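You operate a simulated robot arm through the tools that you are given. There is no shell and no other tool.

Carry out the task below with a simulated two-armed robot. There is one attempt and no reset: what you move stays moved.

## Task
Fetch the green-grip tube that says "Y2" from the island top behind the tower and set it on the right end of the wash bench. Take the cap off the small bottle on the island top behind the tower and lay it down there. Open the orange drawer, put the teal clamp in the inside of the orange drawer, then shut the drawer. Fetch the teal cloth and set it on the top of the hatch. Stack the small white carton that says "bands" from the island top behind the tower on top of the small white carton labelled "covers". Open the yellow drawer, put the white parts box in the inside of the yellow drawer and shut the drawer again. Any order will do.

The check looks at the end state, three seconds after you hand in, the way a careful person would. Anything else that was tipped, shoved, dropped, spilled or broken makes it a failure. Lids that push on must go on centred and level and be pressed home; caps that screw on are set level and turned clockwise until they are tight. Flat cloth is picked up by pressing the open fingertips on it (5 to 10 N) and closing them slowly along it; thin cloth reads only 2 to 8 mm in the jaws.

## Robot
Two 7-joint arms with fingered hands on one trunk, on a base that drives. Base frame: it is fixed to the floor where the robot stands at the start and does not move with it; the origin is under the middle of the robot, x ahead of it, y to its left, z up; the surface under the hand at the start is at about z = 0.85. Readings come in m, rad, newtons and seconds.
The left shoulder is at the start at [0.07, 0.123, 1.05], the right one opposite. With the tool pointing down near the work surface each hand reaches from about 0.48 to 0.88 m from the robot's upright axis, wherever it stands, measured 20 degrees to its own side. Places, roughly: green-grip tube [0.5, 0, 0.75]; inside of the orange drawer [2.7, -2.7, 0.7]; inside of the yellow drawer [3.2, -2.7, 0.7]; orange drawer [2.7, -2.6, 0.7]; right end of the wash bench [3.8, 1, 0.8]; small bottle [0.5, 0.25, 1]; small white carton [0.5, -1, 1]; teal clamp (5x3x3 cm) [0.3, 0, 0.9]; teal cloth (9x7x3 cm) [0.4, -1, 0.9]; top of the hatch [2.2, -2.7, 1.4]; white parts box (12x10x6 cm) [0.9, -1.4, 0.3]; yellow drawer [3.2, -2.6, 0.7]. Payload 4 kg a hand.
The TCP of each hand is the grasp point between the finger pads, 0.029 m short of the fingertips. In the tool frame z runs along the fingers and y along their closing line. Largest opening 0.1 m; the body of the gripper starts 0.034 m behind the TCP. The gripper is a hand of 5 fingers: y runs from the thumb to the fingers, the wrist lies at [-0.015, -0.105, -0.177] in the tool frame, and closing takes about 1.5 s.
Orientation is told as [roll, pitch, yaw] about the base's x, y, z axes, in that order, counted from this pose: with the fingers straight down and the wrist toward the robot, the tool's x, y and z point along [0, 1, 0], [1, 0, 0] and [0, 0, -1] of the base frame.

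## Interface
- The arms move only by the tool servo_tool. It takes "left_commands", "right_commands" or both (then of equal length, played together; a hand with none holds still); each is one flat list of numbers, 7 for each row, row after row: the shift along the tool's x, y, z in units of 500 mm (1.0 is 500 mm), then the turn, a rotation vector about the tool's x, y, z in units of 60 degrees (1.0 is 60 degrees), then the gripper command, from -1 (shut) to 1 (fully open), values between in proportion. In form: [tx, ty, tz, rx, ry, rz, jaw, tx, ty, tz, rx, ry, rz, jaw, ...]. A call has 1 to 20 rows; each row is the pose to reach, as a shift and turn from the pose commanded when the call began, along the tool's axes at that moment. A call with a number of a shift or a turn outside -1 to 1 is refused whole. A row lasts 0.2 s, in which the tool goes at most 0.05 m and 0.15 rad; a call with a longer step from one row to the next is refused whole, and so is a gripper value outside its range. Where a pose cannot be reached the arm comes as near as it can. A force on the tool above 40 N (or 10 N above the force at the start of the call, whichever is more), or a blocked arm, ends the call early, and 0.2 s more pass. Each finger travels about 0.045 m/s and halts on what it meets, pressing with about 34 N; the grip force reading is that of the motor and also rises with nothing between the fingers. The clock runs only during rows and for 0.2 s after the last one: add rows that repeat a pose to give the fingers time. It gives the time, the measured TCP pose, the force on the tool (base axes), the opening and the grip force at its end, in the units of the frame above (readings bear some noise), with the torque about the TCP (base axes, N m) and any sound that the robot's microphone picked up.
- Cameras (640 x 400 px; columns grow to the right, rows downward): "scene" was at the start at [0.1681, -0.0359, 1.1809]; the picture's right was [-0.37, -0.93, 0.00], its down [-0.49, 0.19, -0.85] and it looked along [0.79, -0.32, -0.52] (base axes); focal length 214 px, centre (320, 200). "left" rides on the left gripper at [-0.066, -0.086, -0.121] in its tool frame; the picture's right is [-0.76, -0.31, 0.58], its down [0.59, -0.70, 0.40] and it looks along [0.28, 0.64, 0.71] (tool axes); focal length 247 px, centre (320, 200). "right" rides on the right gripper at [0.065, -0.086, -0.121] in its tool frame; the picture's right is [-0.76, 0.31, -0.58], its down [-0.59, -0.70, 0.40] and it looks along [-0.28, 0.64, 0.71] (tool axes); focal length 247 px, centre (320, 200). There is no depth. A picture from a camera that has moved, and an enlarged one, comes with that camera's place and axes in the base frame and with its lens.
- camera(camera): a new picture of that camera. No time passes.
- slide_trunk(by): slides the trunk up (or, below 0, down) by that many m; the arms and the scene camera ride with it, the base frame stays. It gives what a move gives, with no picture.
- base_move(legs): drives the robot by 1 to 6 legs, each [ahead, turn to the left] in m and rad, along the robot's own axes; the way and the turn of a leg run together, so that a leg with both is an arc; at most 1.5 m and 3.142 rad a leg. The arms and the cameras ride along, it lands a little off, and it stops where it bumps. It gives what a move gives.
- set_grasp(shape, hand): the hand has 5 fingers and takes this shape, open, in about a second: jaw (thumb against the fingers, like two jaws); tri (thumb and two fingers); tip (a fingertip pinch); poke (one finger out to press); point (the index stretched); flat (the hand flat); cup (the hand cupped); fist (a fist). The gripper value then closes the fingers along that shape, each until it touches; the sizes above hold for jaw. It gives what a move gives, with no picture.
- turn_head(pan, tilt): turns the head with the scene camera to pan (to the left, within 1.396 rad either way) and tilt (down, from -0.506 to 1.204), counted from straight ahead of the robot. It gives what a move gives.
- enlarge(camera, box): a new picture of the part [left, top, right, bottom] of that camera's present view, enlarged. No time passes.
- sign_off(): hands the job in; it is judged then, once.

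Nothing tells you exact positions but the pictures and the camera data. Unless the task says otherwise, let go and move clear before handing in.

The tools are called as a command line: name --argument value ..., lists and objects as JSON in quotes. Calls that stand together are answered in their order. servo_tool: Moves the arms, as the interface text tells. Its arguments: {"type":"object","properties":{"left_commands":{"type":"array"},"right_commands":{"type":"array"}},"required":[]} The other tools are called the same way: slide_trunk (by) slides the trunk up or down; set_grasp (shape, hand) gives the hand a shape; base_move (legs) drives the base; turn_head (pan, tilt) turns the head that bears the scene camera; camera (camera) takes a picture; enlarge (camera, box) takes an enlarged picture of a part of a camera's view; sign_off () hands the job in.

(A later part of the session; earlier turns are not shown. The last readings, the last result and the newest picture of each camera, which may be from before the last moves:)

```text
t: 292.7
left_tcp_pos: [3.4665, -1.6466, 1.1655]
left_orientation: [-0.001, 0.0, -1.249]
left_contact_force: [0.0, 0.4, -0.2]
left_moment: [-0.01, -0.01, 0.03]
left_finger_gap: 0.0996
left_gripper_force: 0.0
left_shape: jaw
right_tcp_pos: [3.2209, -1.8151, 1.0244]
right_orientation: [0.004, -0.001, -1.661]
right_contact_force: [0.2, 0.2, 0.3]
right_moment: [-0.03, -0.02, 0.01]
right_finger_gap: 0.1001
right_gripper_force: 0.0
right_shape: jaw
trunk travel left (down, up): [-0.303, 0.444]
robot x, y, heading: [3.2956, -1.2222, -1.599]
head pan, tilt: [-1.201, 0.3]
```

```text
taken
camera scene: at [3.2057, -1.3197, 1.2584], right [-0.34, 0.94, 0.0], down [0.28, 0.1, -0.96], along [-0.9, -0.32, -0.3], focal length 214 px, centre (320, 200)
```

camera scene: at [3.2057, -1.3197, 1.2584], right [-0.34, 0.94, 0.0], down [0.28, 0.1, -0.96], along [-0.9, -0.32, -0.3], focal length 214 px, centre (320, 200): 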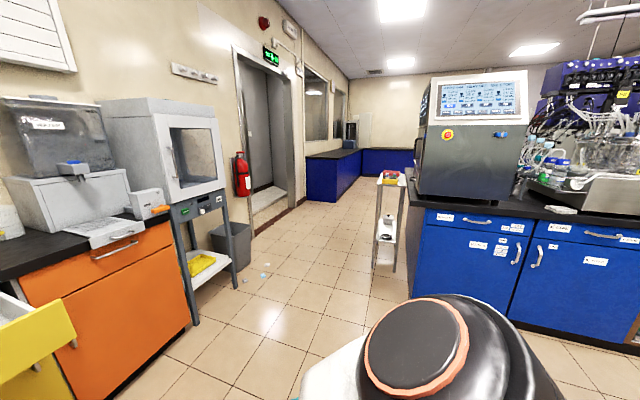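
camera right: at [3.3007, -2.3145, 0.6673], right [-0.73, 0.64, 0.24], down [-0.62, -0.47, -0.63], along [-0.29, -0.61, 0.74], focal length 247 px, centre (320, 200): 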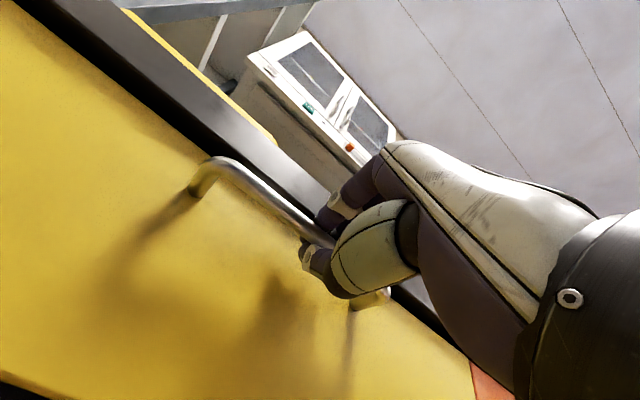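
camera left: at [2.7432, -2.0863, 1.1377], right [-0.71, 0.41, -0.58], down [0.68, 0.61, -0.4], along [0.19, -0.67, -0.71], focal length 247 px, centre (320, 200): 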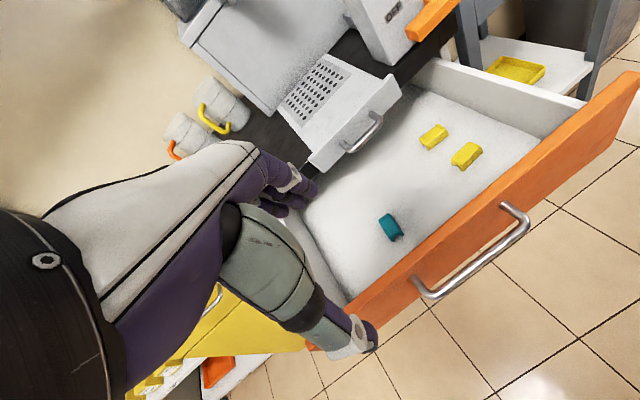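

The path is clear. I'll drive back west around to the trolley's open long side to look at the white parts box on its lower shelf.

base_move --legs '[[0, -1.036], [0.85, 0], [0.86, 0], [0, -0.45], [0.88, 0]]'

turn_head --pan -1.2 --tilt 0.5

camera --camera "scene"

```text
t: 293.5
left_tcp_pos: [3.4639, -1.6477, 1.165]
left_orientation: [-0.001, -0.001, -1.252]
left_contact_force: [-0.2, 0.7, -0.3]
left_moment: [0.0, 0.03, 0.0]
left_finger_gap: 0.0997
left_gripper_force: 0.1
left_shape: jaw
right_tcp_pos: [3.2178, -1.8169, 1.0242]
right_orientation: [0.003, -0.002, -1.665]
right_contact_force: [0.5, -0.4, 0.5]
right_moment: [0.0, -0.04, -0.01]
right_finger_gap: 0.0998
right_gripper_force: 0.0
right_shape: jaw
trunk travel left (down, up): [-0.303, 0.444]
robot x, y, heading: [3.2972, -1.2198, -1.597]
head pan, tilt: [-1.201, 0.3]
stopped in leg 1: the robot was blocked; the commanded pose is now the measured one
```

```text
t: 294.2
left_tcp_pos: [3.4641, -1.647, 1.1655]
left_orientation: [0.001, 0.0, -1.253]
left_contact_force: [-0.8, -0.6, -0.2]
left_moment: [0.01, -0.03, 0.01]
left_finger_gap: 0.0998
left_gripper_force: 0.1
left_shape: jaw
right_tcp_pos: [3.2185, -1.8168, 1.0247]
right_orientation: [0.004, -0.002, -1.666]
right_contact_force: [0.1, 0.1, 0.3]
right_moment: [-0.01, 0.0, -0.02]
right_finger_gap: 0.0997
right_gripper_force: 0.0
right_shape: jaw
trunk travel left (down, up): [-0.303, 0.444]
robot x, y, heading: [3.29, -1.2145, -1.597]
head pan, tilt: [-1.201, 0.499]
```

```text
taken
camera scene: at [3.2079, -1.3193, 1.2401], right [-0.34, 0.94, 0.0], down [0.45, 0.16, -0.88], along [-0.83, -0.3, -0.48], focal length 214 px, centre (320, 200)
```

scene: 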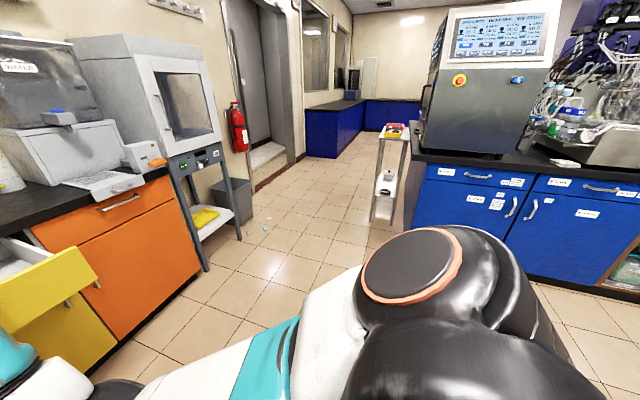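

The robot's rear is touching something as it turns. I'll move forward a bit first, then turn.

turn_head --pan 1.39 --tilt 0.7

camera --camera "scene"

base_move --legs '[[0.15, 0], [0, -0.3]]'

```text
t: 296.6
left_tcp_pos: [3.4647, -1.6471, 1.1656]
left_orientation: [0.0, 0.001, -1.253]
left_contact_force: [0.2, 0.0, 0.1]
left_moment: [0.01, 0.02, -0.03]
left_finger_gap: 0.1001
left_gripper_force: 0.0
left_shape: jaw
right_tcp_pos: [3.2193, -1.8157, 1.0246]
right_orientation: [0.003, -0.001, -1.664]
right_contact_force: [0.2, -0.3, 0.5]
right_moment: [-0.02, -0.01, 0.02]
right_finger_gap: 0.1
right_gripper_force: 0.1
right_shape: jaw
trunk travel left (down, up): [-0.303, 0.444]
robot x, y, heading: [3.2954, -1.2181, -1.595]
head pan, tilt: [1.389, 0.7]
```

```text
taken
camera scene: at [3.3767, -1.3062, 1.2223], right [-0.21, -0.98, 0.0], down [-0.63, 0.13, -0.76], along [0.75, -0.16, -0.64], focal length 214 px, centre (320, 200)
```

scene: 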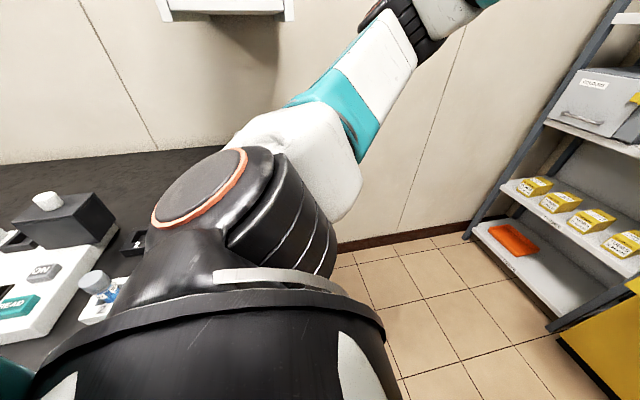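

```text
t: 298.4
left_tcp_pos: [3.4502, -1.7998, 1.1656]
left_orientation: [-0.001, 0.0, -1.278]
left_contact_force: [0.9, 0.1, 0.1]
left_moment: [-0.01, -0.01, -0.03]
left_finger_gap: 0.1002
left_gripper_force: 0.0
left_shape: jaw
right_tcp_pos: [3.1992, -1.9632, 1.0237]
right_orientation: [0.002, -0.002, -1.693]
right_contact_force: [-0.5, -1.0, 0.2]
right_moment: [-0.01, 0.0, -0.02]
right_finger_gap: 0.1
right_gripper_force: 0.0
right_shape: jaw
trunk travel left (down, up): [-0.303, 0.444]
robot x, y, heading: [3.2909, -1.3672, -1.613]
head pan, tilt: [1.389, 0.7]
stopped in leg 2: the robot was blocked; the commanded pose is now the measured one
```

Still blocked on turning. I'll look on the right side and behind for the contact.

turn_head --pan -1.39 --tilt 0.8

camera --camera "scene"

camera --camera "right"

camera --camera "left"

```text
t: 300.9
left_tcp_pos: [3.4497, -1.8011, 1.1661]
left_orientation: [0.0, 0.0, -1.279]
left_contact_force: [0.1, 1.0, -0.4]
left_moment: [0.01, 0.01, -0.01]
left_finger_gap: 0.0996
left_gripper_force: 0.1
left_shape: jaw
right_tcp_pos: [3.1989, -1.9644, 1.0242]
right_orientation: [0.001, -0.002, -1.692]
right_contact_force: [0.7, 0.1, -0.3]
right_moment: [-0.01, 0.01, 0.02]
right_finger_gap: 0.0998
right_gripper_force: 0.0
right_shape: jaw
trunk travel left (down, up): [-0.303, 0.444]
robot x, y, heading: [3.2887, -1.3677, -1.611]
head pan, tilt: [-1.389, 0.799]
```

```text
taken
camera scene: at [3.2089, -1.4494, 1.2141], right [-0.14, 0.99, 0.0], down [0.71, 0.1, -0.7], along [-0.69, -0.1, -0.72], focal length 214 px, centre (320, 200)
```

scene: 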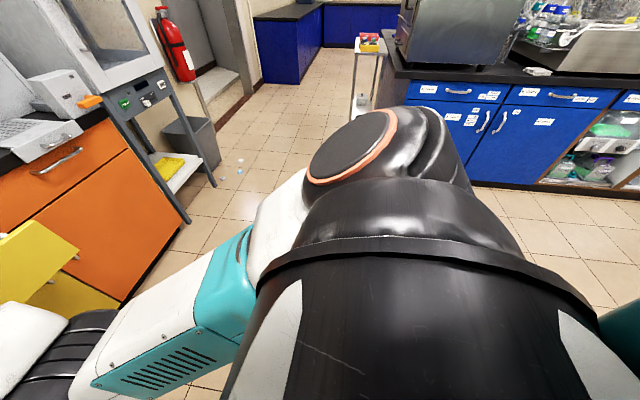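

```text
taken
camera right: at [3.2741, -1.8847, 1.1443], right [-0.79, -0.21, 0.58], down [-0.5, 0.77, -0.4], along [-0.36, -0.6, -0.71], focal length 247 px, centre (320, 200)
```

right: 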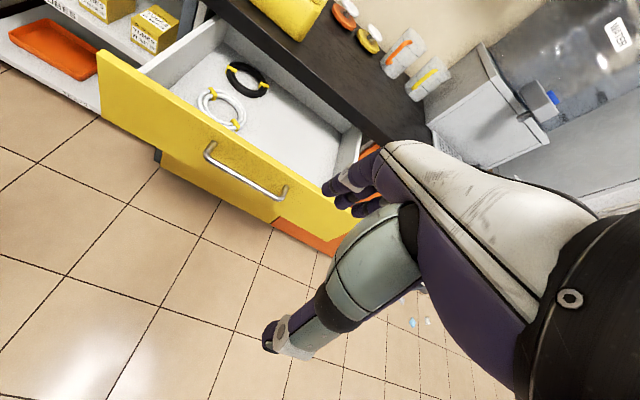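

```text
taken
camera left: at [3.3609, -1.7372, 1.2873], right [-0.81, 0.08, -0.58], down [0.36, 0.84, -0.4], along [0.46, -0.53, -0.71], focal length 247 px, centre (320, 200)
```

left: 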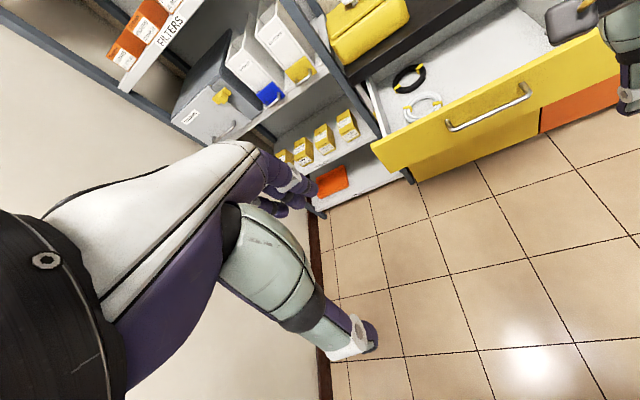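

The robot's left side is right against the wash bench's front. I'll drive forward past the bench's end (hands stay above the drawer), then turn.

base_move --legs '[[0.28, 0], [0, -0.4]]'

```text
t: 303.3
left_tcp_pos: [3.4223, -2.0894, 1.1664]
left_orientation: [0.002, 0.0, -1.318]
left_contact_force: [1.2, -0.6, 0.4]
left_moment: [0.0, 0.05, -0.02]
left_finger_gap: 0.1
left_gripper_force: 0.0
left_shape: jaw
right_tcp_pos: [3.1657, -2.2411, 1.024]
right_orientation: [-0.002, -0.002, -1.729]
right_contact_force: [-0.7, -0.3, -0.2]
right_moment: [0.0, 0.0, 0.01]
right_finger_gap: 0.0999
right_gripper_force: 0.1
right_shape: jaw
trunk travel left (down, up): [-0.303, 0.444]
robot x, y, heading: [3.2824, -1.6486, -1.637]
head pan, tilt: [-1.389, 0.799]
stopped in leg 2: the robot was blocked; the commanded pose is now the measured one
```

Turning is still blocked though driving straight works. I'll look down at the floor around the base.

turn_head --pan 0.0 --tilt 1.2

camera --camera "scene"

turn_head --pan 1.39 --tilt 1.1

camera --camera "scene"

turn_head --pan 1.39 --tilt 0.2

camera --camera "scene"

```text
t: 304.9
left_tcp_pos: [3.4221, -2.0885, 1.1657]
left_orientation: [-0.001, 0.0, -1.319]
left_contact_force: [-0.4, -0.3, -0.1]
left_moment: [-0.01, -0.03, -0.03]
left_finger_gap: 0.0999
left_gripper_force: 0.0
left_shape: jaw
right_tcp_pos: [3.1658, -2.241, 1.0242]
right_orientation: [0.0, -0.003, -1.729]
right_contact_force: [0.2, -0.2, 0.1]
right_moment: [0.0, 0.02, -0.07]
right_finger_gap: 0.0997
right_gripper_force: 0.1
right_shape: jaw
trunk travel left (down, up): [-0.303, 0.444]
robot x, y, heading: [3.2789, -1.6497, -1.632]
head pan, tilt: [0.0, 1.201]
```

```text
taken
camera scene: at [3.2727, -1.7753, 1.1863], right [-1.0, 0.07, 0.0], down [0.06, 0.93, -0.36], along [-0.02, -0.36, -0.93], focal length 214 px, centre (320, 200)
```

scene: 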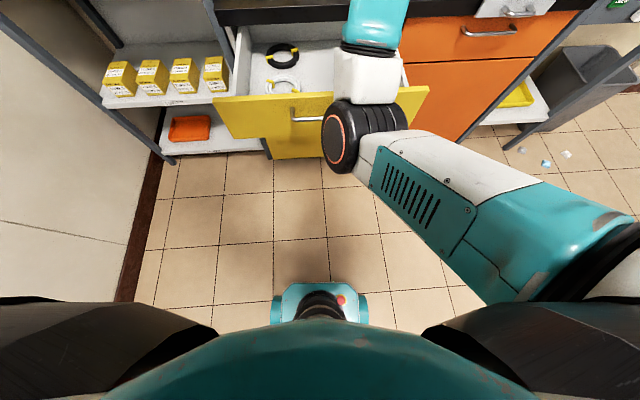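

```text
t: 306.4
left_tcp_pos: [3.4231, -2.0881, 1.165]
left_orientation: [-0.001, 0.001, -1.317]
left_contact_force: [-0.3, 0.4, 0.0]
left_moment: [-0.03, 0.01, -0.02]
left_finger_gap: 0.0998
left_gripper_force: 0.0
left_shape: jaw
right_tcp_pos: [3.1663, -2.2419, 1.0241]
right_orientation: [0.002, -0.001, -1.729]
right_contact_force: [-0.1, 0.6, -0.4]
right_moment: [0.05, -0.01, -0.01]
right_finger_gap: 0.0998
right_gripper_force: 0.2
right_shape: jaw
trunk travel left (down, up): [-0.303, 0.444]
robot x, y, heading: [3.2836, -1.6487, -1.639]
head pan, tilt: [1.389, 1.1]
```

```text
taken
camera scene: at [3.3376, -1.735, 1.1923], right [-0.25, -0.97, 0.0], down [-0.86, 0.22, -0.45], along [0.44, -0.11, -0.89], focal length 214 px, centre (320, 200)
```

scene: 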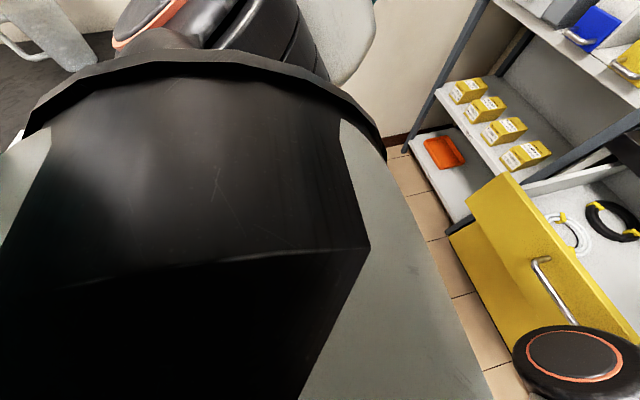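

```text
t: 307.6
left_tcp_pos: [3.4222, -2.0874, 1.1656]
left_orientation: [0.0, 0.0, -1.319]
left_contact_force: [-0.3, 0.4, -0.4]
left_moment: [0.02, -0.01, -0.01]
left_finger_gap: 0.0999
left_gripper_force: 0.0
left_shape: jaw
right_tcp_pos: [3.1656, -2.2413, 1.0228]
right_orientation: [0.003, -0.001, -1.73]
right_contact_force: [-0.9, -0.1, 0.1]
right_moment: [0.02, 0.01, -0.03]
right_finger_gap: 0.1001
right_gripper_force: 0.0
right_shape: jaw
trunk travel left (down, up): [-0.303, 0.444]
robot x, y, heading: [3.2855, -1.6541, -1.638]
head pan, tilt: [1.389, 0.201]
```

```text
taken
camera scene: at [3.3668, -1.7423, 1.2676], right [-0.24, -0.97, 0.0], down [-0.19, 0.05, -0.98], along [0.95, -0.24, -0.2], focal length 214 px, centre (320, 200)
```

scene: 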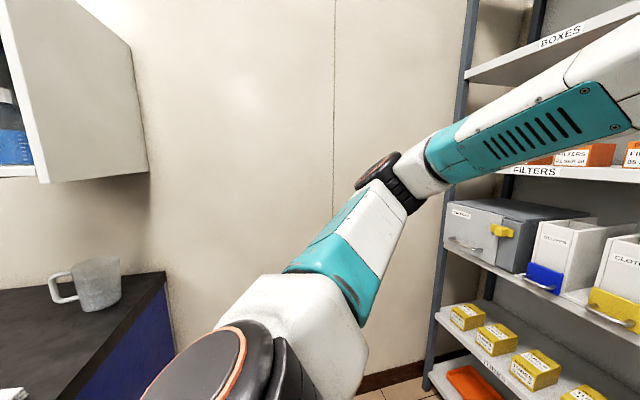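

Nothing on the floor, but the right elbow is folded low in front of me, over the drawer. I'll move the right arm out to its usual side position first.

servo_tool --right_commands '[0, 0, -0.08, 0, 0, 0, 1, 0, 0, -0.16, 0, 0, 0, 1, -0.05, -0.01, -0.22, 0, 0, 0, 1, -0.13, -0.03, -0.254, 0, 0, 0, 1, -0.22, -0.05, -0.254, 0, 0, 0, 1, -0.31, -0.07, -0.254, 0, 0, 0, 1, -0.4, -0.09, -0.254, 0, 0, 0, 1, -0.48, -0.11, -0.254, 0, 0, 0, 1, -0.56, -0.133, -0.254, 0, 0, 0, 1, -0.56, -0.133, -0.254, 0, 0, 0, 1]'

turn_head --pan -0.3 --tilt 0.9

camera --camera "scene"

```text
t: 309.8
left_tcp_pos: [3.4223, -2.0889, 1.165]
left_orientation: [-0.001, 0.0, -1.318]
left_contact_force: [0.0, 0.3, -0.4]
left_moment: [-0.02, 0.02, 0.02]
left_finger_gap: 0.0999
left_gripper_force: 0.0
left_shape: jaw
right_tcp_pos: [2.9007, -2.1351, 1.149]
right_orientation: [0.002, -0.001, -1.729]
right_contact_force: [-1.0, 0.0, 0.4]
right_moment: [-0.04, 0.01, -0.02]
right_finger_gap: 0.1001
right_gripper_force: 0.1
right_shape: jaw
right hand out of reach, approached as far as the arm can: row 1, 2, 3, 4, 5, 6, 7, 8
trunk travel left (down, up): [-0.303, 0.444]
robot x, y, heading: [3.2819, -1.6479, -1.638]
head pan, tilt: [1.389, 0.201]
```

```text
t: 311.5
left_tcp_pos: [3.422, -2.0876, 1.1656]
left_orientation: [-0.001, 0.0, -1.317]
left_contact_force: [0.3, 0.0, -0.5]
left_moment: [0.01, -0.02, -0.01]
left_finger_gap: 0.0998
left_gripper_force: 0.0
left_shape: jaw
right_tcp_pos: [2.9, -2.1342, 1.1483]
right_orientation: [0.001, -0.001, -1.73]
right_contact_force: [-0.1, -0.3, 0.7]
right_moment: [-0.01, 0.02, 0.02]
right_finger_gap: 0.0997
right_gripper_force: 0.0
right_shape: jaw
trunk travel left (down, up): [-0.303, 0.444]
robot x, y, heading: [3.2815, -1.652, -1.637]
head pan, tilt: [-0.3, 0.901]
```

```text
taken
camera scene: at [3.2494, -1.79, 1.2061], right [-0.93, 0.36, 0.0], down [0.28, 0.73, -0.62], along [-0.22, -0.58, -0.78], focal length 214 px, centre (320, 200)
```

scene: 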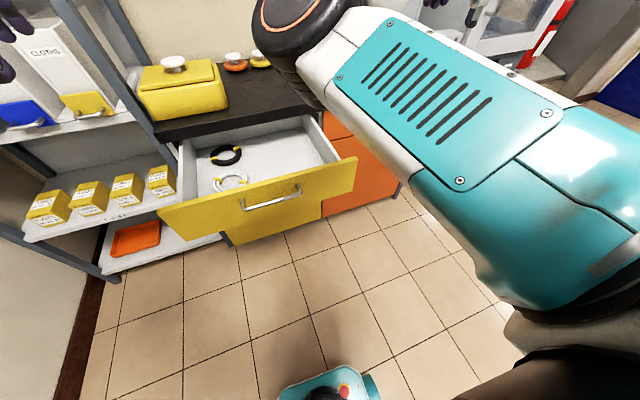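

The right arm is back to its normal elbow-up posture. Trying the turn again.

base_move --legs '[[-0.1, 0], [0, -0.5]]'

```text
t: 313.0
left_tcp_pos: [3.4276, -1.999, 1.1655]
left_orientation: [0.0, 0.0, -1.318]
left_contact_force: [-0.6, 0.4, 0.7]
left_moment: [-0.02, -0.03, -0.01]
left_finger_gap: 0.1
left_gripper_force: 0.1
left_shape: jaw
right_tcp_pos: [2.9038, -2.0438, 1.1481]
right_orientation: [0.0, -0.002, -1.731]
right_contact_force: [0.1, -0.2, 0.0]
right_moment: [0.01, 0.0, -0.02]
right_finger_gap: 0.1
right_gripper_force: 0.0
right_shape: jaw
trunk travel left (down, up): [-0.303, 0.444]
robot x, y, heading: [3.2895, -1.5612, -1.624]
head pan, tilt: [-0.3, 0.901]
stopped in leg 2: the robot was blocked; the commanded pose is now the measured one
```

The rear-left corner of the base must be against the wash bench's end. I'll do a K-turn: turn left a little, back up away from the bench, then turn right.

base_move --legs '[[0, 0.35], [-0.4, 0]]'

base_move --legs '[[0, -0.6]]'

```text
t: 316.6
left_tcp_pos: [3.4531, -1.542, 1.1666]
left_orientation: [0.0, 0.0, -0.958]
left_contact_force: [-0.9, 0.0, 0.1]
left_moment: [-0.02, 0.0, -0.02]
left_finger_gap: 0.1
left_gripper_force: 0.0
left_shape: jaw
right_tcp_pos: [2.9805, -1.7678, 1.1484]
right_orientation: [0.001, -0.003, -1.372]
right_contact_force: [0.0, 0.4, 0.0]
right_moment: [-0.02, -0.01, 0.01]
right_finger_gap: 0.0998
right_gripper_force: 0.0
right_shape: jaw
trunk travel left (down, up): [-0.303, 0.444]
robot x, y, heading: [3.1656, -1.1794, -1.261]
head pan, tilt: [-0.3, 0.901]
```

```text
t: 318.7
left_tcp_pos: [3.2032, -1.6394, 1.1665]
left_orientation: [0.0, 0.001, -1.55]
left_contact_force: [-0.5, 0.5, 0.4]
left_moment: [0.05, -0.02, -0.01]
left_finger_gap: 0.0998
left_gripper_force: 0.0
left_shape: jaw
right_tcp_pos: [2.6849, -1.5641, 1.147]
right_orientation: [0.002, -0.002, -1.961]
right_contact_force: [-0.2, -0.6, -0.2]
right_moment: [0.01, -0.03, 0.03]
right_finger_gap: 0.0998
right_gripper_force: 0.1
right_shape: jaw
trunk travel left (down, up): [-0.303, 0.444]
robot x, y, heading: [3.1694, -1.1806, -1.854]
head pan, tilt: [-0.3, 0.901]
```

Free. Now driving west to the trolley as planned.

base_move --legs '[[0, -0.671], [0.84, 0], [0.84, 0], [0, -0.62], [0.8, 0]]'

turn_head --pan -1.2 --tilt 0.6

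camera --camera "scene"

```text
t: 319.7
left_tcp_pos: [3.169, -1.642, 1.1657]
left_orientation: [0.0, 0.001, -1.626]
left_contact_force: [-0.8, -0.9, 0.2]
left_moment: [0.01, 0.03, -0.01]
left_finger_gap: 0.1
left_gripper_force: 0.1
left_shape: jaw
right_tcp_pos: [2.6576, -1.5291, 1.1474]
right_orientation: [0.003, 0.0, -2.036]
right_contact_force: [-0.2, 0.6, -1.0]
right_moment: [0.0, 0.03, 0.0]
right_finger_gap: 0.0997
right_gripper_force: 0.1
right_shape: jaw
trunk travel left (down, up): [-0.303, 0.444]
robot x, y, heading: [3.1687, -1.1804, -1.929]
head pan, tilt: [-0.3, 0.901]
stopped in leg 1: the robot was blocked; the commanded pose is now the measured one
```

```text
t: 320.9
left_tcp_pos: [3.1684, -1.6416, 1.1655]
left_orientation: [0.0, 0.0, -1.626]
left_contact_force: [0.4, 0.1, -0.7]
left_moment: [0.02, 0.01, -0.01]
left_finger_gap: 0.1001
left_gripper_force: 0.0
left_shape: jaw
right_tcp_pos: [2.6579, -1.5287, 1.1477]
right_orientation: [0.001, 0.001, -2.036]
right_contact_force: [-0.5, -0.4, -1.0]
right_moment: [-0.04, 0.01, -0.02]
right_finger_gap: 0.0997
right_gripper_force: 0.2
right_shape: jaw
trunk travel left (down, up): [-0.303, 0.444]
robot x, y, heading: [3.1672, -1.1813, -1.923]
head pan, tilt: [-1.201, 0.6]
```

```text
taken
camera scene: at [3.0533, -1.2485, 1.2309], right [-0.02, 1.0, 0.0], down [0.57, 0.01, -0.82], along [-0.82, -0.01, -0.57], focal length 214 px, centre (320, 200)
```

scene: 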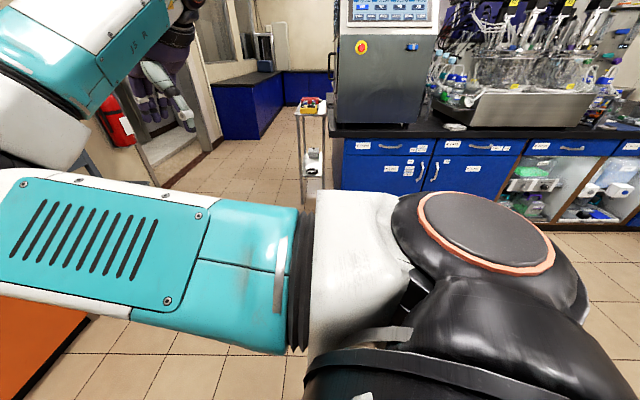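

The rear still catches the bench; I'll drive forward along this heading, which moves me away from it, and keep turning in steps.

base_move --legs '[[0.35, 0], [0, -0.4]]'

```text
t: 324.5
left_tcp_pos: [2.8641, -1.9392, 1.1661]
left_orientation: [0.001, 0.0, -2.03]
left_contact_force: [-0.6, 0.5, 0.3]
left_moment: [-0.03, -0.03, -0.01]
left_finger_gap: 0.1001
left_gripper_force: 0.1
left_shape: jaw
right_tcp_pos: [2.4376, -1.6328, 1.147]
right_orientation: [0.002, 0.0, -2.44]
right_contact_force: [-0.5, 0.9, -0.3]
right_moment: [0.0, -0.01, -0.04]
right_finger_gap: 0.0999
right_gripper_force: 0.0
right_shape: jaw
trunk travel left (down, up): [-0.303, 0.444]
robot x, y, heading: [3.0444, -1.5171, -2.336]
head pan, tilt: [-1.201, 0.6]
```

Turning freely now. Continuing west.

base_move --legs '[[0, -0.335], [0.7, 0], [0.7, 0], [0, -0.47], [0.8, 0]]'

camera --camera "scene"

```text
t: 331.2
left_tcp_pos: [1.8389, -2.3775, 1.1312]
left_orientation: [-0.027, 0.004, -2.339]
left_contact_force: [-0.5, -0.1, -0.6]
left_moment: [0.04, -0.01, 0.02]
left_finger_gap: 0.1
left_gripper_force: 0.0
left_shape: jaw
right_tcp_pos: [1.5054, -1.8473, 1.1383]
right_orientation: [-0.076, 0.007, -3.028]
right_contact_force: [-1.8, 3.9, -2.3]
right_moment: [-0.35, -0.09, 0.05]
right_finger_gap: 0.1
right_gripper_force: 0.1
right_shape: jaw
trunk travel left (down, up): [-0.303, 0.444]
robot x, y, heading: [2.143, -1.9832, -2.662]
head pan, tilt: [-1.201, 0.6]
stopped in leg 3: the robot was blocked; the commanded pose is now the measured one
```

```text
taken
camera scene: at [2.0116, -1.8508, 1.2362], right [0.66, 0.75, -0.06], down [0.43, -0.44, -0.79], along [-0.62, 0.49, -0.61], focal length 214 px, centre (320, 200)
```

scene: 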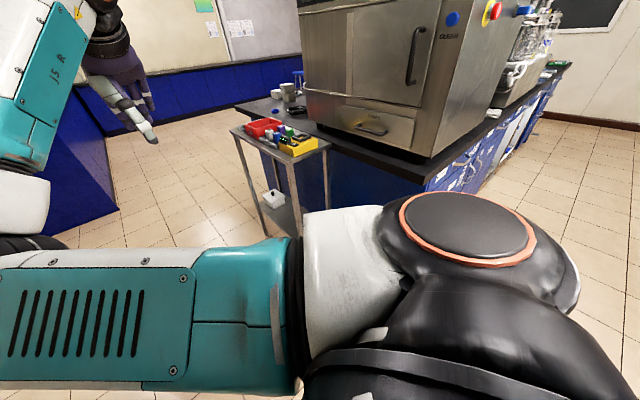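

The left elbow has caught the hatch's front edge. I'll back straight off.

base_move --legs '[[-0.2, 0]]'

turn_head --pan 1.2 --tilt 0.3

camera --camera "scene"

```text
t: 331.9
left_tcp_pos: [1.8794, -2.498, 1.0412]
left_orientation: [-0.034, 0.117, -2.256]
left_contact_force: [1.2, 0.8, -0.5]
left_moment: [-0.03, 0.04, 0.0]
left_finger_gap: 0.1
left_gripper_force: 0.0
left_shape: jaw
right_tcp_pos: [1.4807, -1.8674, 1.1308]
right_orientation: [-0.283, -0.022, 3.062]
right_contact_force: [0.1, 0.2, 0.2]
right_moment: [0.04, 0.05, -0.03]
right_finger_gap: 0.1001
right_gripper_force: 0.0
right_shape: jaw
trunk travel left (down, up): [-0.303, 0.444]
robot x, y, heading: [2.1475, -1.978, -2.655]
head pan, tilt: [-1.201, 0.6]
stopped in leg 1: the robot was blocked; the commanded pose is now the measured one
```

```text
t: 334.1
left_tcp_pos: [1.888, -2.4957, 1.0325]
left_orientation: [-0.024, 0.135, -2.256]
left_contact_force: [-0.2, -0.2, -0.3]
left_moment: [0.01, -0.01, -0.02]
left_finger_gap: 0.1
left_gripper_force: 0.1
left_shape: jaw
right_tcp_pos: [1.4924, -1.8909, 1.1336]
right_orientation: [-0.299, -0.028, 3.108]
right_contact_force: [0.2, -2.6, 1.0]
right_moment: [0.16, -0.02, -0.02]
right_finger_gap: 0.1001
right_gripper_force: 0.1
right_shape: jaw
trunk travel left (down, up): [-0.303, 0.444]
robot x, y, heading: [2.1455, -1.9789, -2.696]
head pan, tilt: [1.201, 0.3]
```

```text
taken
camera scene: at [2.0932, -1.9692, 1.2806], right [-1.0, -0.07, 0.01], down [-0.03, 0.19, -0.98], along [0.07, -0.98, -0.19], focal length 214 px, centre (320, 200)
```

scene: 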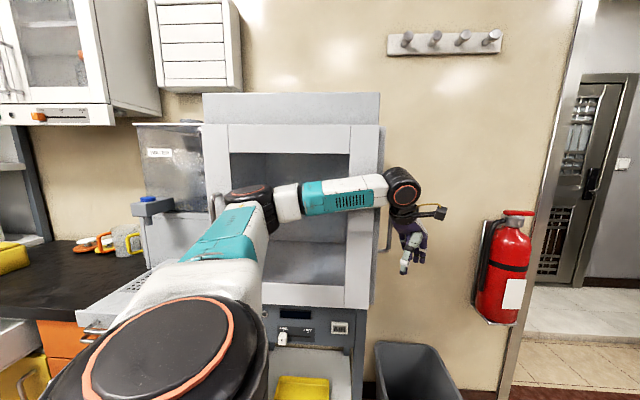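

The elbow is leaning on the hatch door. Straightening the arm westward should pull the elbow off it, so I'll move the left hand that way.

servo_tool --left_commands '[-0.085, 0.034, 0, 0, 0, 0, 1, -0.17, 0.068, 0, 0, 0, 0, 1, -0.255, 0.1, 0, 0, 0, 0, 1, -0.34, 0.13, 0, 0, 0, 0, 1, -0.425, 0.16, 0, 0, 0, 0, 1, -0.51, 0.19, 0, 0, 0, 0, 1]'

camera --camera "scene"

```text
t: 334.4
left_tcp_pos: [1.8911, -2.4775, 0.9628]
left_orientation: [0.005, 0.265, -2.278]
left_contact_force: [-2.5, 5.0, 1.3]
left_moment: [-0.3, -0.2, 0.01]
left_finger_gap: 0.0999
left_gripper_force: 0.1
left_shape: jaw
right_tcp_pos: [1.4888, -1.9042, 1.1382]
right_orientation: [-0.397, -0.095, 3.089]
right_contact_force: [0.0, 4.4, -0.4]
right_moment: [-0.29, -0.03, 0.05]
right_finger_gap: 0.0999
right_gripper_force: 0.1
right_shape: jaw
trunk travel left (down, up): [-0.303, 0.444]
robot x, y, heading: [2.1435, -1.9729, -2.696]
head pan, tilt: [1.201, 0.3]
stopped in row 1 (left hand): the arm was blocked; the commanded pose is now the measured one
```

```text
taken
camera scene: at [2.0906, -1.9137, 1.286], right [-1.0, -0.07, 0.01], down [-0.02, 0.15, -0.99], along [0.07, -0.99, -0.15], focal length 214 px, centre (320, 200)
```

scene: 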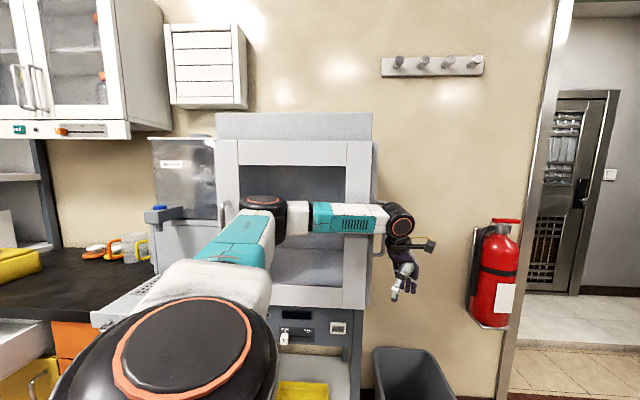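

The hatch's door handle is right beside the elbow, which is why backing up is blocked. Turning right should swing the elbow west, off the hatch entirely.

base_move --legs '[[0, -0.5]]'

camera --camera "scene"

```text
t: 335.2
left_tcp_pos: [1.8319, -2.3983, 0.7575]
left_orientation: [-0.326, 0.531, -2.685]
left_contact_force: [-1.2, 4.5, 2.5]
left_moment: [-0.33, -0.06, -0.08]
left_finger_gap: 0.1
left_gripper_force: 0.0
left_shape: jaw
right_tcp_pos: [1.4961, -1.9862, 1.192]
right_orientation: [-0.584, -0.341, 2.942]
right_contact_force: [0.1, -5.0, -4.9]
right_moment: [0.44, 0.15, -0.09]
right_finger_gap: 0.1
right_gripper_force: 0.1
right_shape: jaw
trunk travel left (down, up): [-0.303, 0.444]
robot x, y, heading: [2.1439, -1.98, -2.703]
head pan, tilt: [1.201, 0.3]
stopped in leg 1: the robot was blocked; the commanded pose is now the measured one
```

```text
taken
camera scene: at [2.0973, -1.9594, 1.2818], right [-1.0, -0.06, 0.02], down [-0.03, 0.19, -0.98], along [0.05, -0.98, -0.19], focal length 214 px, centre (320, 200)
```

scene: 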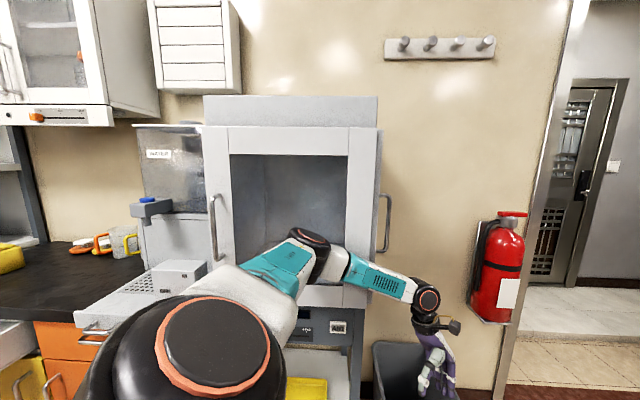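

The elbow has slid down and away from the handle. Backing off now.

base_move --legs '[[-0.15, 0]]'

camera --camera "scene"

```text
t: 335.9
left_tcp_pos: [1.8245, -2.3235, 0.6556]
left_orientation: [-0.792, 0.689, -3.083]
left_contact_force: [-1.6, 0.3, 1.2]
left_moment: [-0.11, -0.03, -0.12]
left_finger_gap: 0.1
left_gripper_force: 0.0
left_shape: jaw
right_tcp_pos: [1.5071, -2.0703, 1.2402]
right_orientation: [-0.514, -0.526, 2.826]
right_contact_force: [2.1, -1.0, -0.7]
right_moment: [0.07, 0.13, 0.07]
right_finger_gap: 0.0998
right_gripper_force: 0.0
right_shape: jaw
trunk travel left (down, up): [-0.303, 0.444]
robot x, y, heading: [2.1553, -1.9728, -2.724]
head pan, tilt: [1.201, 0.3]
stopped in leg 1: the robot was blocked; the commanded pose is now the measured one
```

```text
taken
camera scene: at [2.106, -2.0122, 1.2738], right [-1.0, -0.05, 0.01], down [-0.02, 0.23, -0.97], along [0.04, -0.97, -0.23], focal length 214 px, centre (320, 200)
```

scene: 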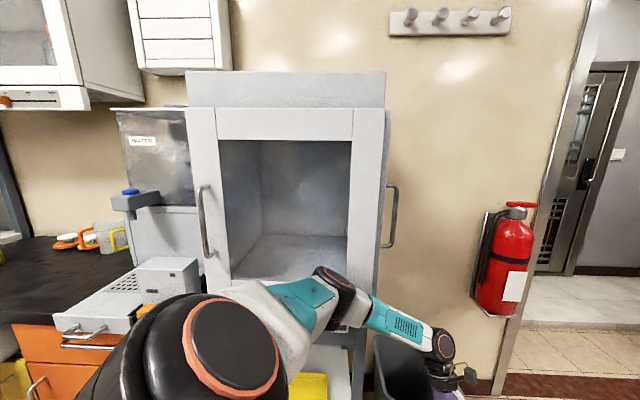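

Leaning less now; repeating the gentle back-off.

base_move --legs '[[-0.15, 0]]'

camera --camera "scene"

```text
t: 336.6
left_tcp_pos: [1.8336, -2.3296, 0.5903]
left_orientation: [-0.997, 0.682, 2.996]
left_contact_force: [-1.2, 1.8, -0.5]
left_moment: [-0.14, -0.03, -0.06]
left_finger_gap: 0.1002
left_gripper_force: 0.0
left_shape: jaw
right_tcp_pos: [1.5018, -2.1443, 1.2128]
right_orientation: [-0.562, -0.576, 2.789]
right_contact_force: [1.9, -1.8, -1.3]
right_moment: [0.12, 0.13, 0.01]
right_finger_gap: 0.0999
right_gripper_force: 0.2
right_shape: jaw
trunk travel left (down, up): [-0.303, 0.444]
robot x, y, heading: [2.1685, -1.9716, -2.724]
head pan, tilt: [1.201, 0.3]
stopped in leg 1: the robot was blocked; the commanded pose is now the measured one
```

```text
taken
camera scene: at [2.111, -2.0739, 1.2622], right [-1.0, -0.05, 0.01], down [-0.02, 0.28, -0.96], along [0.04, -0.96, -0.28], focal length 214 px, centre (320, 200)
```

scene: 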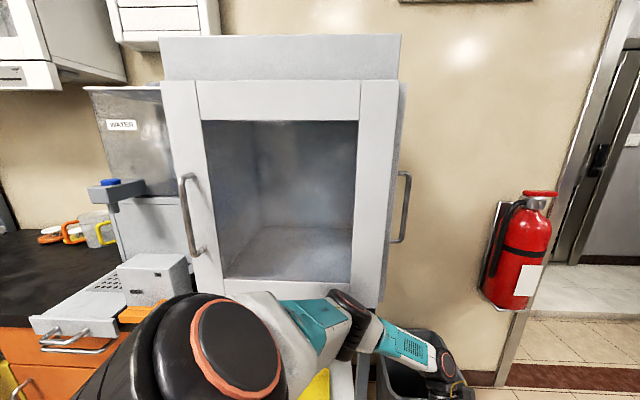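

Almost upright. Once more.

base_move --legs '[[-0.15, 0]]'

camera --camera "scene"

camera --camera "left"

```text
t: 337.4
left_tcp_pos: [1.8359, -2.3106, 0.5917]
left_orientation: [-0.99, 0.688, 2.99]
left_contact_force: [-0.4, -0.1, -0.1]
left_moment: [-0.04, -0.01, -0.02]
left_finger_gap: 0.1
left_gripper_force: 0.1
left_shape: jaw
right_tcp_pos: [1.5125, -2.1481, 1.2112]
right_orientation: [-0.561, -0.563, 2.82]
right_contact_force: [-0.8, 0.6, 0.7]
right_moment: [-0.02, 0.03, 0.01]
right_finger_gap: 0.1002
right_gripper_force: 0.1
right_shape: jaw
trunk travel left (down, up): [-0.303, 0.444]
robot x, y, heading: [2.1765, -1.9655, -2.732]
head pan, tilt: [1.201, 0.3]
stopped in leg 1: the robot was blocked; the commanded pose is now the measured one
```

```text
taken
camera scene: at [2.112, -2.0724, 1.2605], right [-1.0, -0.04, 0.0], down [-0.01, 0.28, -0.96], along [0.04, -0.96, -0.28], focal length 214 px, centre (320, 200)
```

scene: 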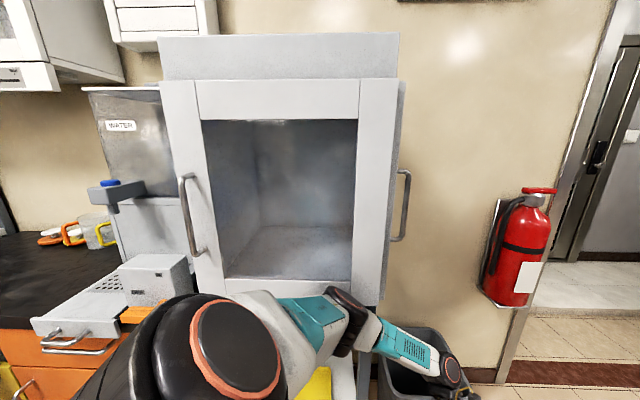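

```text
taken
camera left: at [1.8159, -2.3721, 0.7404], right [0.17, 0.88, 0.44], down [0.99, -0.14, -0.1], along [-0.03, 0.45, -0.89], focal length 247 px, centre (320, 200)
```

left: 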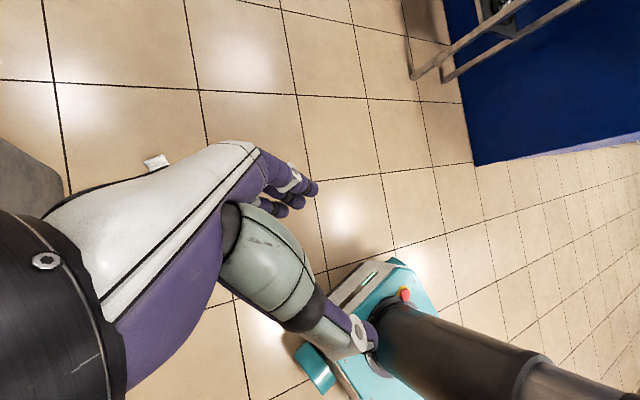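

Upright again and all forces are near zero. I'll move the left hand up and west, away from my own column.

servo_tool --left_commands '[-0.072, 0.001, -0.058, 0, 0, 0, 1, -0.144, 0.002, -0.116, 0, 0, 0, 1, -0.216, 0.003, -0.174, 0, 0, 0, 1, -0.288, 0.004, -0.232, 0, 0, 0, 1]'

camera --camera "scene"

```text
t: 338.4
left_tcp_pos: [1.7175, -2.3245, 0.727]
left_orientation: [-1.003, 0.689, 2.994]
left_contact_force: [-0.7, 0.5, -0.2]
left_moment: [0.0, 0.02, 0.0]
left_finger_gap: 0.1001
left_gripper_force: 0.1
left_shape: jaw
right_tcp_pos: [1.5121, -2.1634, 1.2075]
right_orientation: [-0.572, -0.565, 2.828]
right_contact_force: [0.3, -0.3, -1.2]
right_moment: [0.01, 0.01, -0.03]
right_finger_gap: 0.0999
right_gripper_force: 0.1
right_shape: jaw
trunk travel left (down, up): [-0.303, 0.444]
robot x, y, heading: [2.1734, -1.9664, -2.727]
head pan, tilt: [1.201, 0.3]
```

```text
taken
camera scene: at [2.1127, -2.0866, 1.2583], right [-1.0, -0.04, 0.0], down [-0.01, 0.3, -0.96], along [0.04, -0.95, -0.3], focal length 214 px, centre (320, 200)
```

scene: 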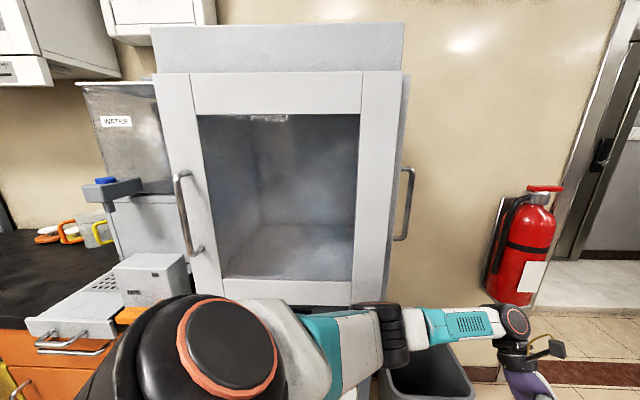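

Free. Now backing the base away from the hatch.

base_move --legs '[[-0.3, 0]]'

turn_head --pan 0.9 --tilt 0.3

camera --camera "scene"

```text
t: 340.4
left_tcp_pos: [1.99, -2.2037, 0.727]
left_orientation: [-1.002, 0.687, 2.991]
left_contact_force: [0.5, -0.4, -0.4]
left_moment: [0.01, 0.0, -0.04]
left_finger_gap: 0.1001
left_gripper_force: 0.1
left_shape: jaw
right_tcp_pos: [1.7857, -2.0437, 1.2085]
right_orientation: [-0.572, -0.566, 2.828]
right_contact_force: [0.0, -0.1, -0.1]
right_moment: [-0.01, 0.02, 0.03]
right_finger_gap: 0.0996
right_gripper_force: 0.1
right_shape: jaw
trunk travel left (down, up): [-0.303, 0.444]
robot x, y, heading: [2.4468, -1.8479, -2.725]
head pan, tilt: [1.201, 0.3]
```

```text
t: 341.2
left_tcp_pos: [1.991, -2.2037, 0.7277]
left_orientation: [-1.002, 0.687, 2.992]
left_contact_force: [-0.1, 0.4, -0.6]
left_moment: [0.0, 0.03, 0.01]
left_finger_gap: 0.1002
left_gripper_force: 0.1
left_shape: jaw
right_tcp_pos: [1.7849, -2.0429, 1.2076]
right_orientation: [-0.575, -0.565, 2.827]
right_contact_force: [0.0, 0.0, 0.5]
right_moment: [0.04, 0.04, 0.0]
right_finger_gap: 0.0997
right_gripper_force: 0.1
right_shape: jaw
trunk travel left (down, up): [-0.303, 0.444]
robot x, y, heading: [2.443, -1.8461, -2.728]
head pan, tilt: [0.901, 0.3]
```

```text
taken
camera scene: at [2.357, -1.9642, 1.2584], right [-0.97, 0.25, 0.0], down [0.07, 0.29, -0.96], along [-0.24, -0.92, -0.3], focal length 214 px, centre (320, 200)
```

scene: 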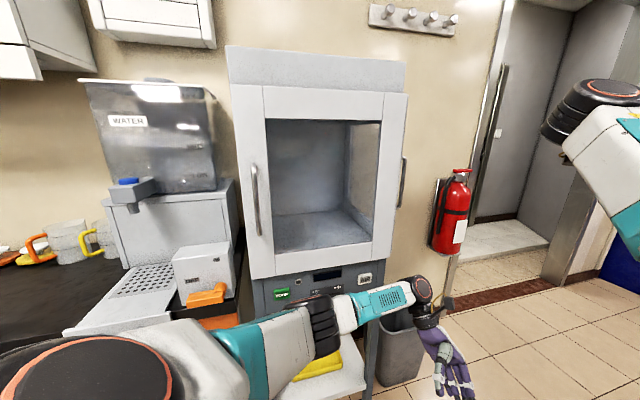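

All clear. I'll now bring both hands back to upright carrying poses.

servo_tool --left_commands '[-0.0526, -0.0586, -0.0304, -0.0769, 0.0773, -0.0018, 1, -0.1052, -0.1172, -0.0608, -0.1538, 0.1546, -0.0036, 1, -0.1578, -0.1758, -0.0912, -0.2307, 0.2319, -0.0054, 1, -0.2104, -0.2344, -0.1216, -0.3076, 0.3092, -0.0072, 1, -0.263, -0.293, -0.152, -0.3845, 0.3865, -0.009, 1, -0.3156, -0.3516, -0.1824, -0.4614, 0.4638, -0.0108, 1, -0.3682, -0.4102, -0.2128, -0.5383, 0.5411, -0.0126, 1, -0.4208, -0.4688, -0.2432, -0.6152, 0.6184, -0.0144, 1, -0.4734, -0.5274, -0.2736, -0.6921, 0.6957, -0.0162, 1, -0.526, -0.586, -0.304, -0.769, 0.773, -0.018, 1, -0.526, -0.586, -0.304, -0.769, 0.773, -0.018, 1]' --right_commands '[-0.0461, 0.0006, 0.0326, 0.0327, 0.0696, -0.0763, 1, -0.0922, 0.0012, 0.0652, 0.0654, 0.1392, -0.1526, 1, -0.1383, 0.0018, 0.0978, 0.0981, 0.2088, -0.2289, 1, -0.1844, 0.0024, 0.1304, 0.1308, 0.2784, -0.3052, 1, -0.2305, 0.003, 0.163, 0.1635, 0.348, -0.3815, 1, -0.2766, 0.0036, 0.1956, 0.1962, 0.4176, -0.4578, 1, -0.3227, 0.0042, 0.2282, 0.2289, 0.4872, -0.5341, 1, -0.3688, 0.0048, 0.2608, 0.2616, 0.5568, -0.6104, 1, -0.4149, 0.0054, 0.2934, 0.2943, 0.6264, -0.6867, 1, -0.461, 0.006, 0.326, 0.327, 0.696, -0.763, 1, -0.461, 0.006, 0.326, 0.327, 0.696, -0.763, 1]'

camera --camera "scene"

```text
t: 343.6
left_tcp_pos: [2.0254, -2.1963, 1.1473]
left_orientation: [0.002, 0.003, -2.883]
left_contact_force: [-0.4, -0.1, 0.0]
left_moment: [-0.03, 0.02, 0.0]
left_finger_gap: 0.1001
left_gripper_force: 0.0
left_shape: jaw
right_tcp_pos: [1.8434, -1.76, 1.2019]
right_orientation: [0.003, -0.002, -2.778]
right_contact_force: [0.3, 0.0, 0.8]
right_moment: [0.0, 0.0, 0.02]
right_finger_gap: 0.1001
right_gripper_force: 0.0
right_shape: jaw
right hand out of reach, approached as far as the arm can: row 8, 9, 10, 11
trunk travel left (down, up): [-0.303, 0.444]
robot x, y, heading: [2.4451, -1.8433, -2.725]
head pan, tilt: [0.901, 0.3]
```

```text
taken
camera scene: at [2.3562, -1.9646, 1.2581], right [-0.97, 0.25, 0.0], down [0.08, 0.29, -0.95], along [-0.24, -0.92, -0.3], focal length 214 px, centre (320, 200)
```

scene: 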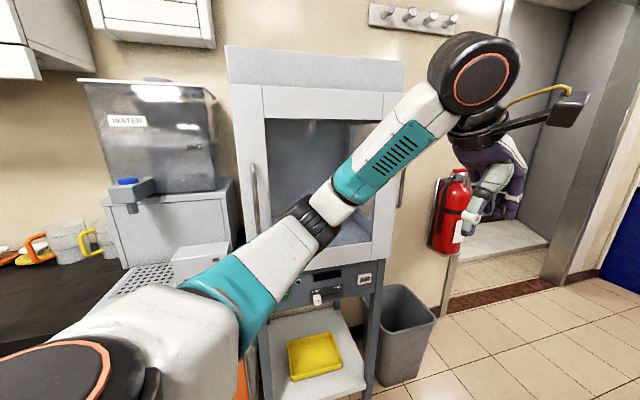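

Both arms are in order. I'll turn due west and drive 0.85 m, staying clear of the hatch, to look at the trolley from its end.

base_move --legs '[[0, -0.417], [0.75, 0]]'

turn_head --pan -0.5 --tilt 0.6

camera --camera "scene"

enlarge --camera "scene" --box '[250, 100, 480, 320]'

```text
t: 349.0
left_tcp_pos: [1.1549, -1.97, 1.1454]
left_orientation: [0.0, 0.003, 2.956]
left_contact_force: [0.4, -0.5, 0.2]
left_moment: [0.01, 0.01, 0.02]
left_finger_gap: 0.1001
left_gripper_force: 0.1
left_shape: jaw
right_tcp_pos: [1.1786, -1.4981, 1.2039]
right_orientation: [-0.001, -0.001, 3.058]
right_contact_force: [-0.4, 0.1, -0.3]
right_moment: [-0.03, 0.0, 0.0]
right_finger_gap: 0.1002
right_gripper_force: 0.1
right_shape: jaw
trunk travel left (down, up): [-0.303, 0.444]
robot x, y, heading: [1.685, -1.8334, 3.113]
head pan, tilt: [0.901, 0.3]
```

```text
t: 350.6
left_tcp_pos: [1.1561, -1.9703, 1.1471]
left_orientation: [-0.001, 0.001, 2.956]
left_contact_force: [0.1, -0.3, 0.2]
left_moment: [0.01, 0.02, 0.0]
left_finger_gap: 0.0999
left_gripper_force: 0.1
left_shape: jaw
right_tcp_pos: [1.1802, -1.4976, 1.2037]
right_orientation: [0.001, -0.001, 3.058]
right_contact_force: [-0.2, 0.2, 1.2]
right_moment: [-0.01, -0.02, -0.03]
right_finger_gap: 0.1002
right_gripper_force: 0.0
right_shape: jaw
trunk travel left (down, up): [-0.303, 0.444]
robot x, y, heading: [1.6849, -1.8331, 3.112]
head pan, tilt: [-0.499, 0.6]
```

```text
taken
camera scene: at [1.5394, -1.7876, 1.2309], right [0.5, 0.86, 0.0], down [0.49, -0.28, -0.82], along [-0.71, 0.41, -0.57], focal length 214 px, centre (320, 200)
```

scene: 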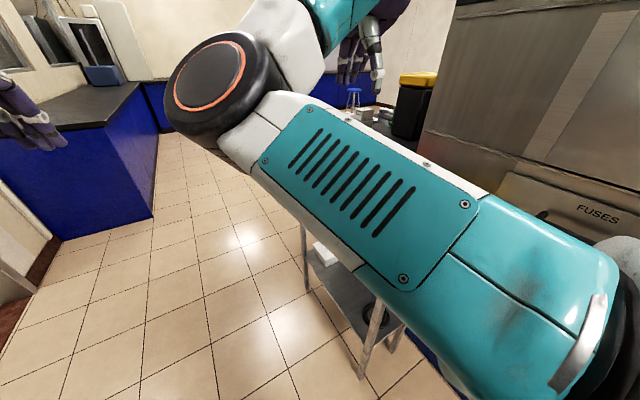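

```text
1.82 times, centred on (365, 210) of scene
camera zoom: at [1.5394, -1.7876, 1.2309], right [0.5, 0.86, 0.0], down [0.49, -0.28, -0.82], along [-0.71, 0.41, -0.57], focal length 390 px, centre (238, 182)
```

zoom: 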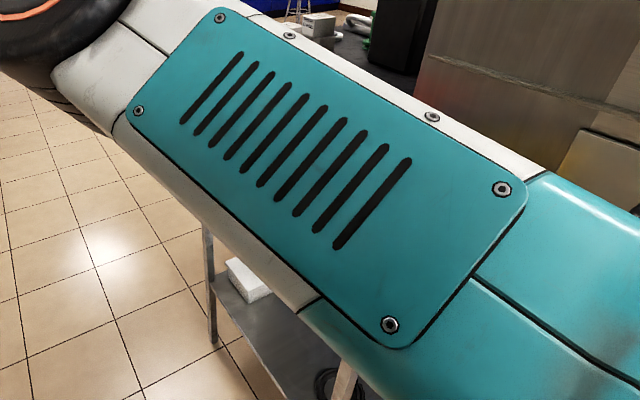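

The right arm hides the view. I'll drive on to the trolley's long side and face it.

base_move --legs '[[0, 0.37], [0.77, 0], [0, -1.912]]'

turn_head --pan 0.0 --tilt 0.8

camera --camera "scene"

```text
t: 360.5
left_tcp_pos: [0.797, -1.5678, 1.1477]
left_orientation: [0.002, 0.001, 1.438]
left_contact_force: [0.0, -0.1, 0.4]
left_moment: [0.01, -0.02, -0.01]
left_finger_gap: 0.1
left_gripper_force: 0.1
left_shape: jaw
right_tcp_pos: [1.2692, -1.567, 1.2024]
right_orientation: [0.002, -0.002, 1.54]
right_contact_force: [-0.1, -0.5, -0.6]
right_moment: [0.01, 0.01, -0.01]
right_finger_gap: 0.0999
right_gripper_force: 0.2
right_shape: jaw
trunk travel left (down, up): [-0.303, 0.444]
robot x, y, heading: [0.9598, -2.089, 1.595]
head pan, tilt: [-0.499, 0.6]
```

```text
t: 361.4
left_tcp_pos: [0.7964, -1.5675, 1.147]
left_orientation: [0.003, -0.001, 1.438]
left_contact_force: [-0.4, 0.0, 0.2]
left_moment: [-0.03, -0.01, -0.02]
left_finger_gap: 0.0999
left_gripper_force: 0.0
left_shape: jaw
right_tcp_pos: [1.2692, -1.5665, 1.2031]
right_orientation: [0.0, -0.002, 1.54]
right_contact_force: [0.0, 0.5, 0.0]
right_moment: [0.01, 0.0, -0.01]
right_finger_gap: 0.1002
right_gripper_force: 0.1
right_shape: jaw
trunk travel left (down, up): [-0.303, 0.444]
robot x, y, heading: [0.9606, -2.0912, 1.598]
head pan, tilt: [0.0, 0.799]
```

```text
taken
camera scene: at [0.9568, -1.94, 1.214], right [1.0, 0.02, 0.0], down [0.02, -0.72, -0.7], along [-0.02, 0.7, -0.72], focal length 214 px, centre (320, 200)
```

scene: 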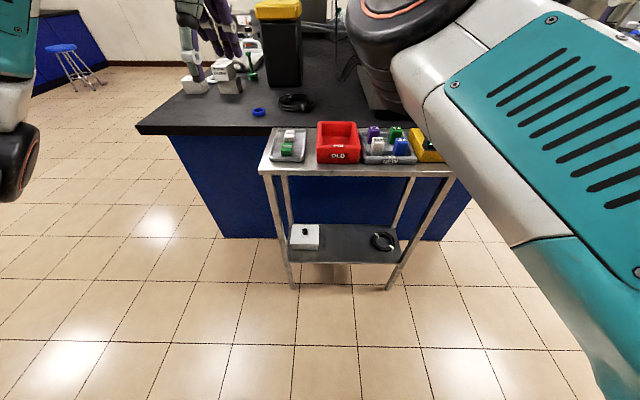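

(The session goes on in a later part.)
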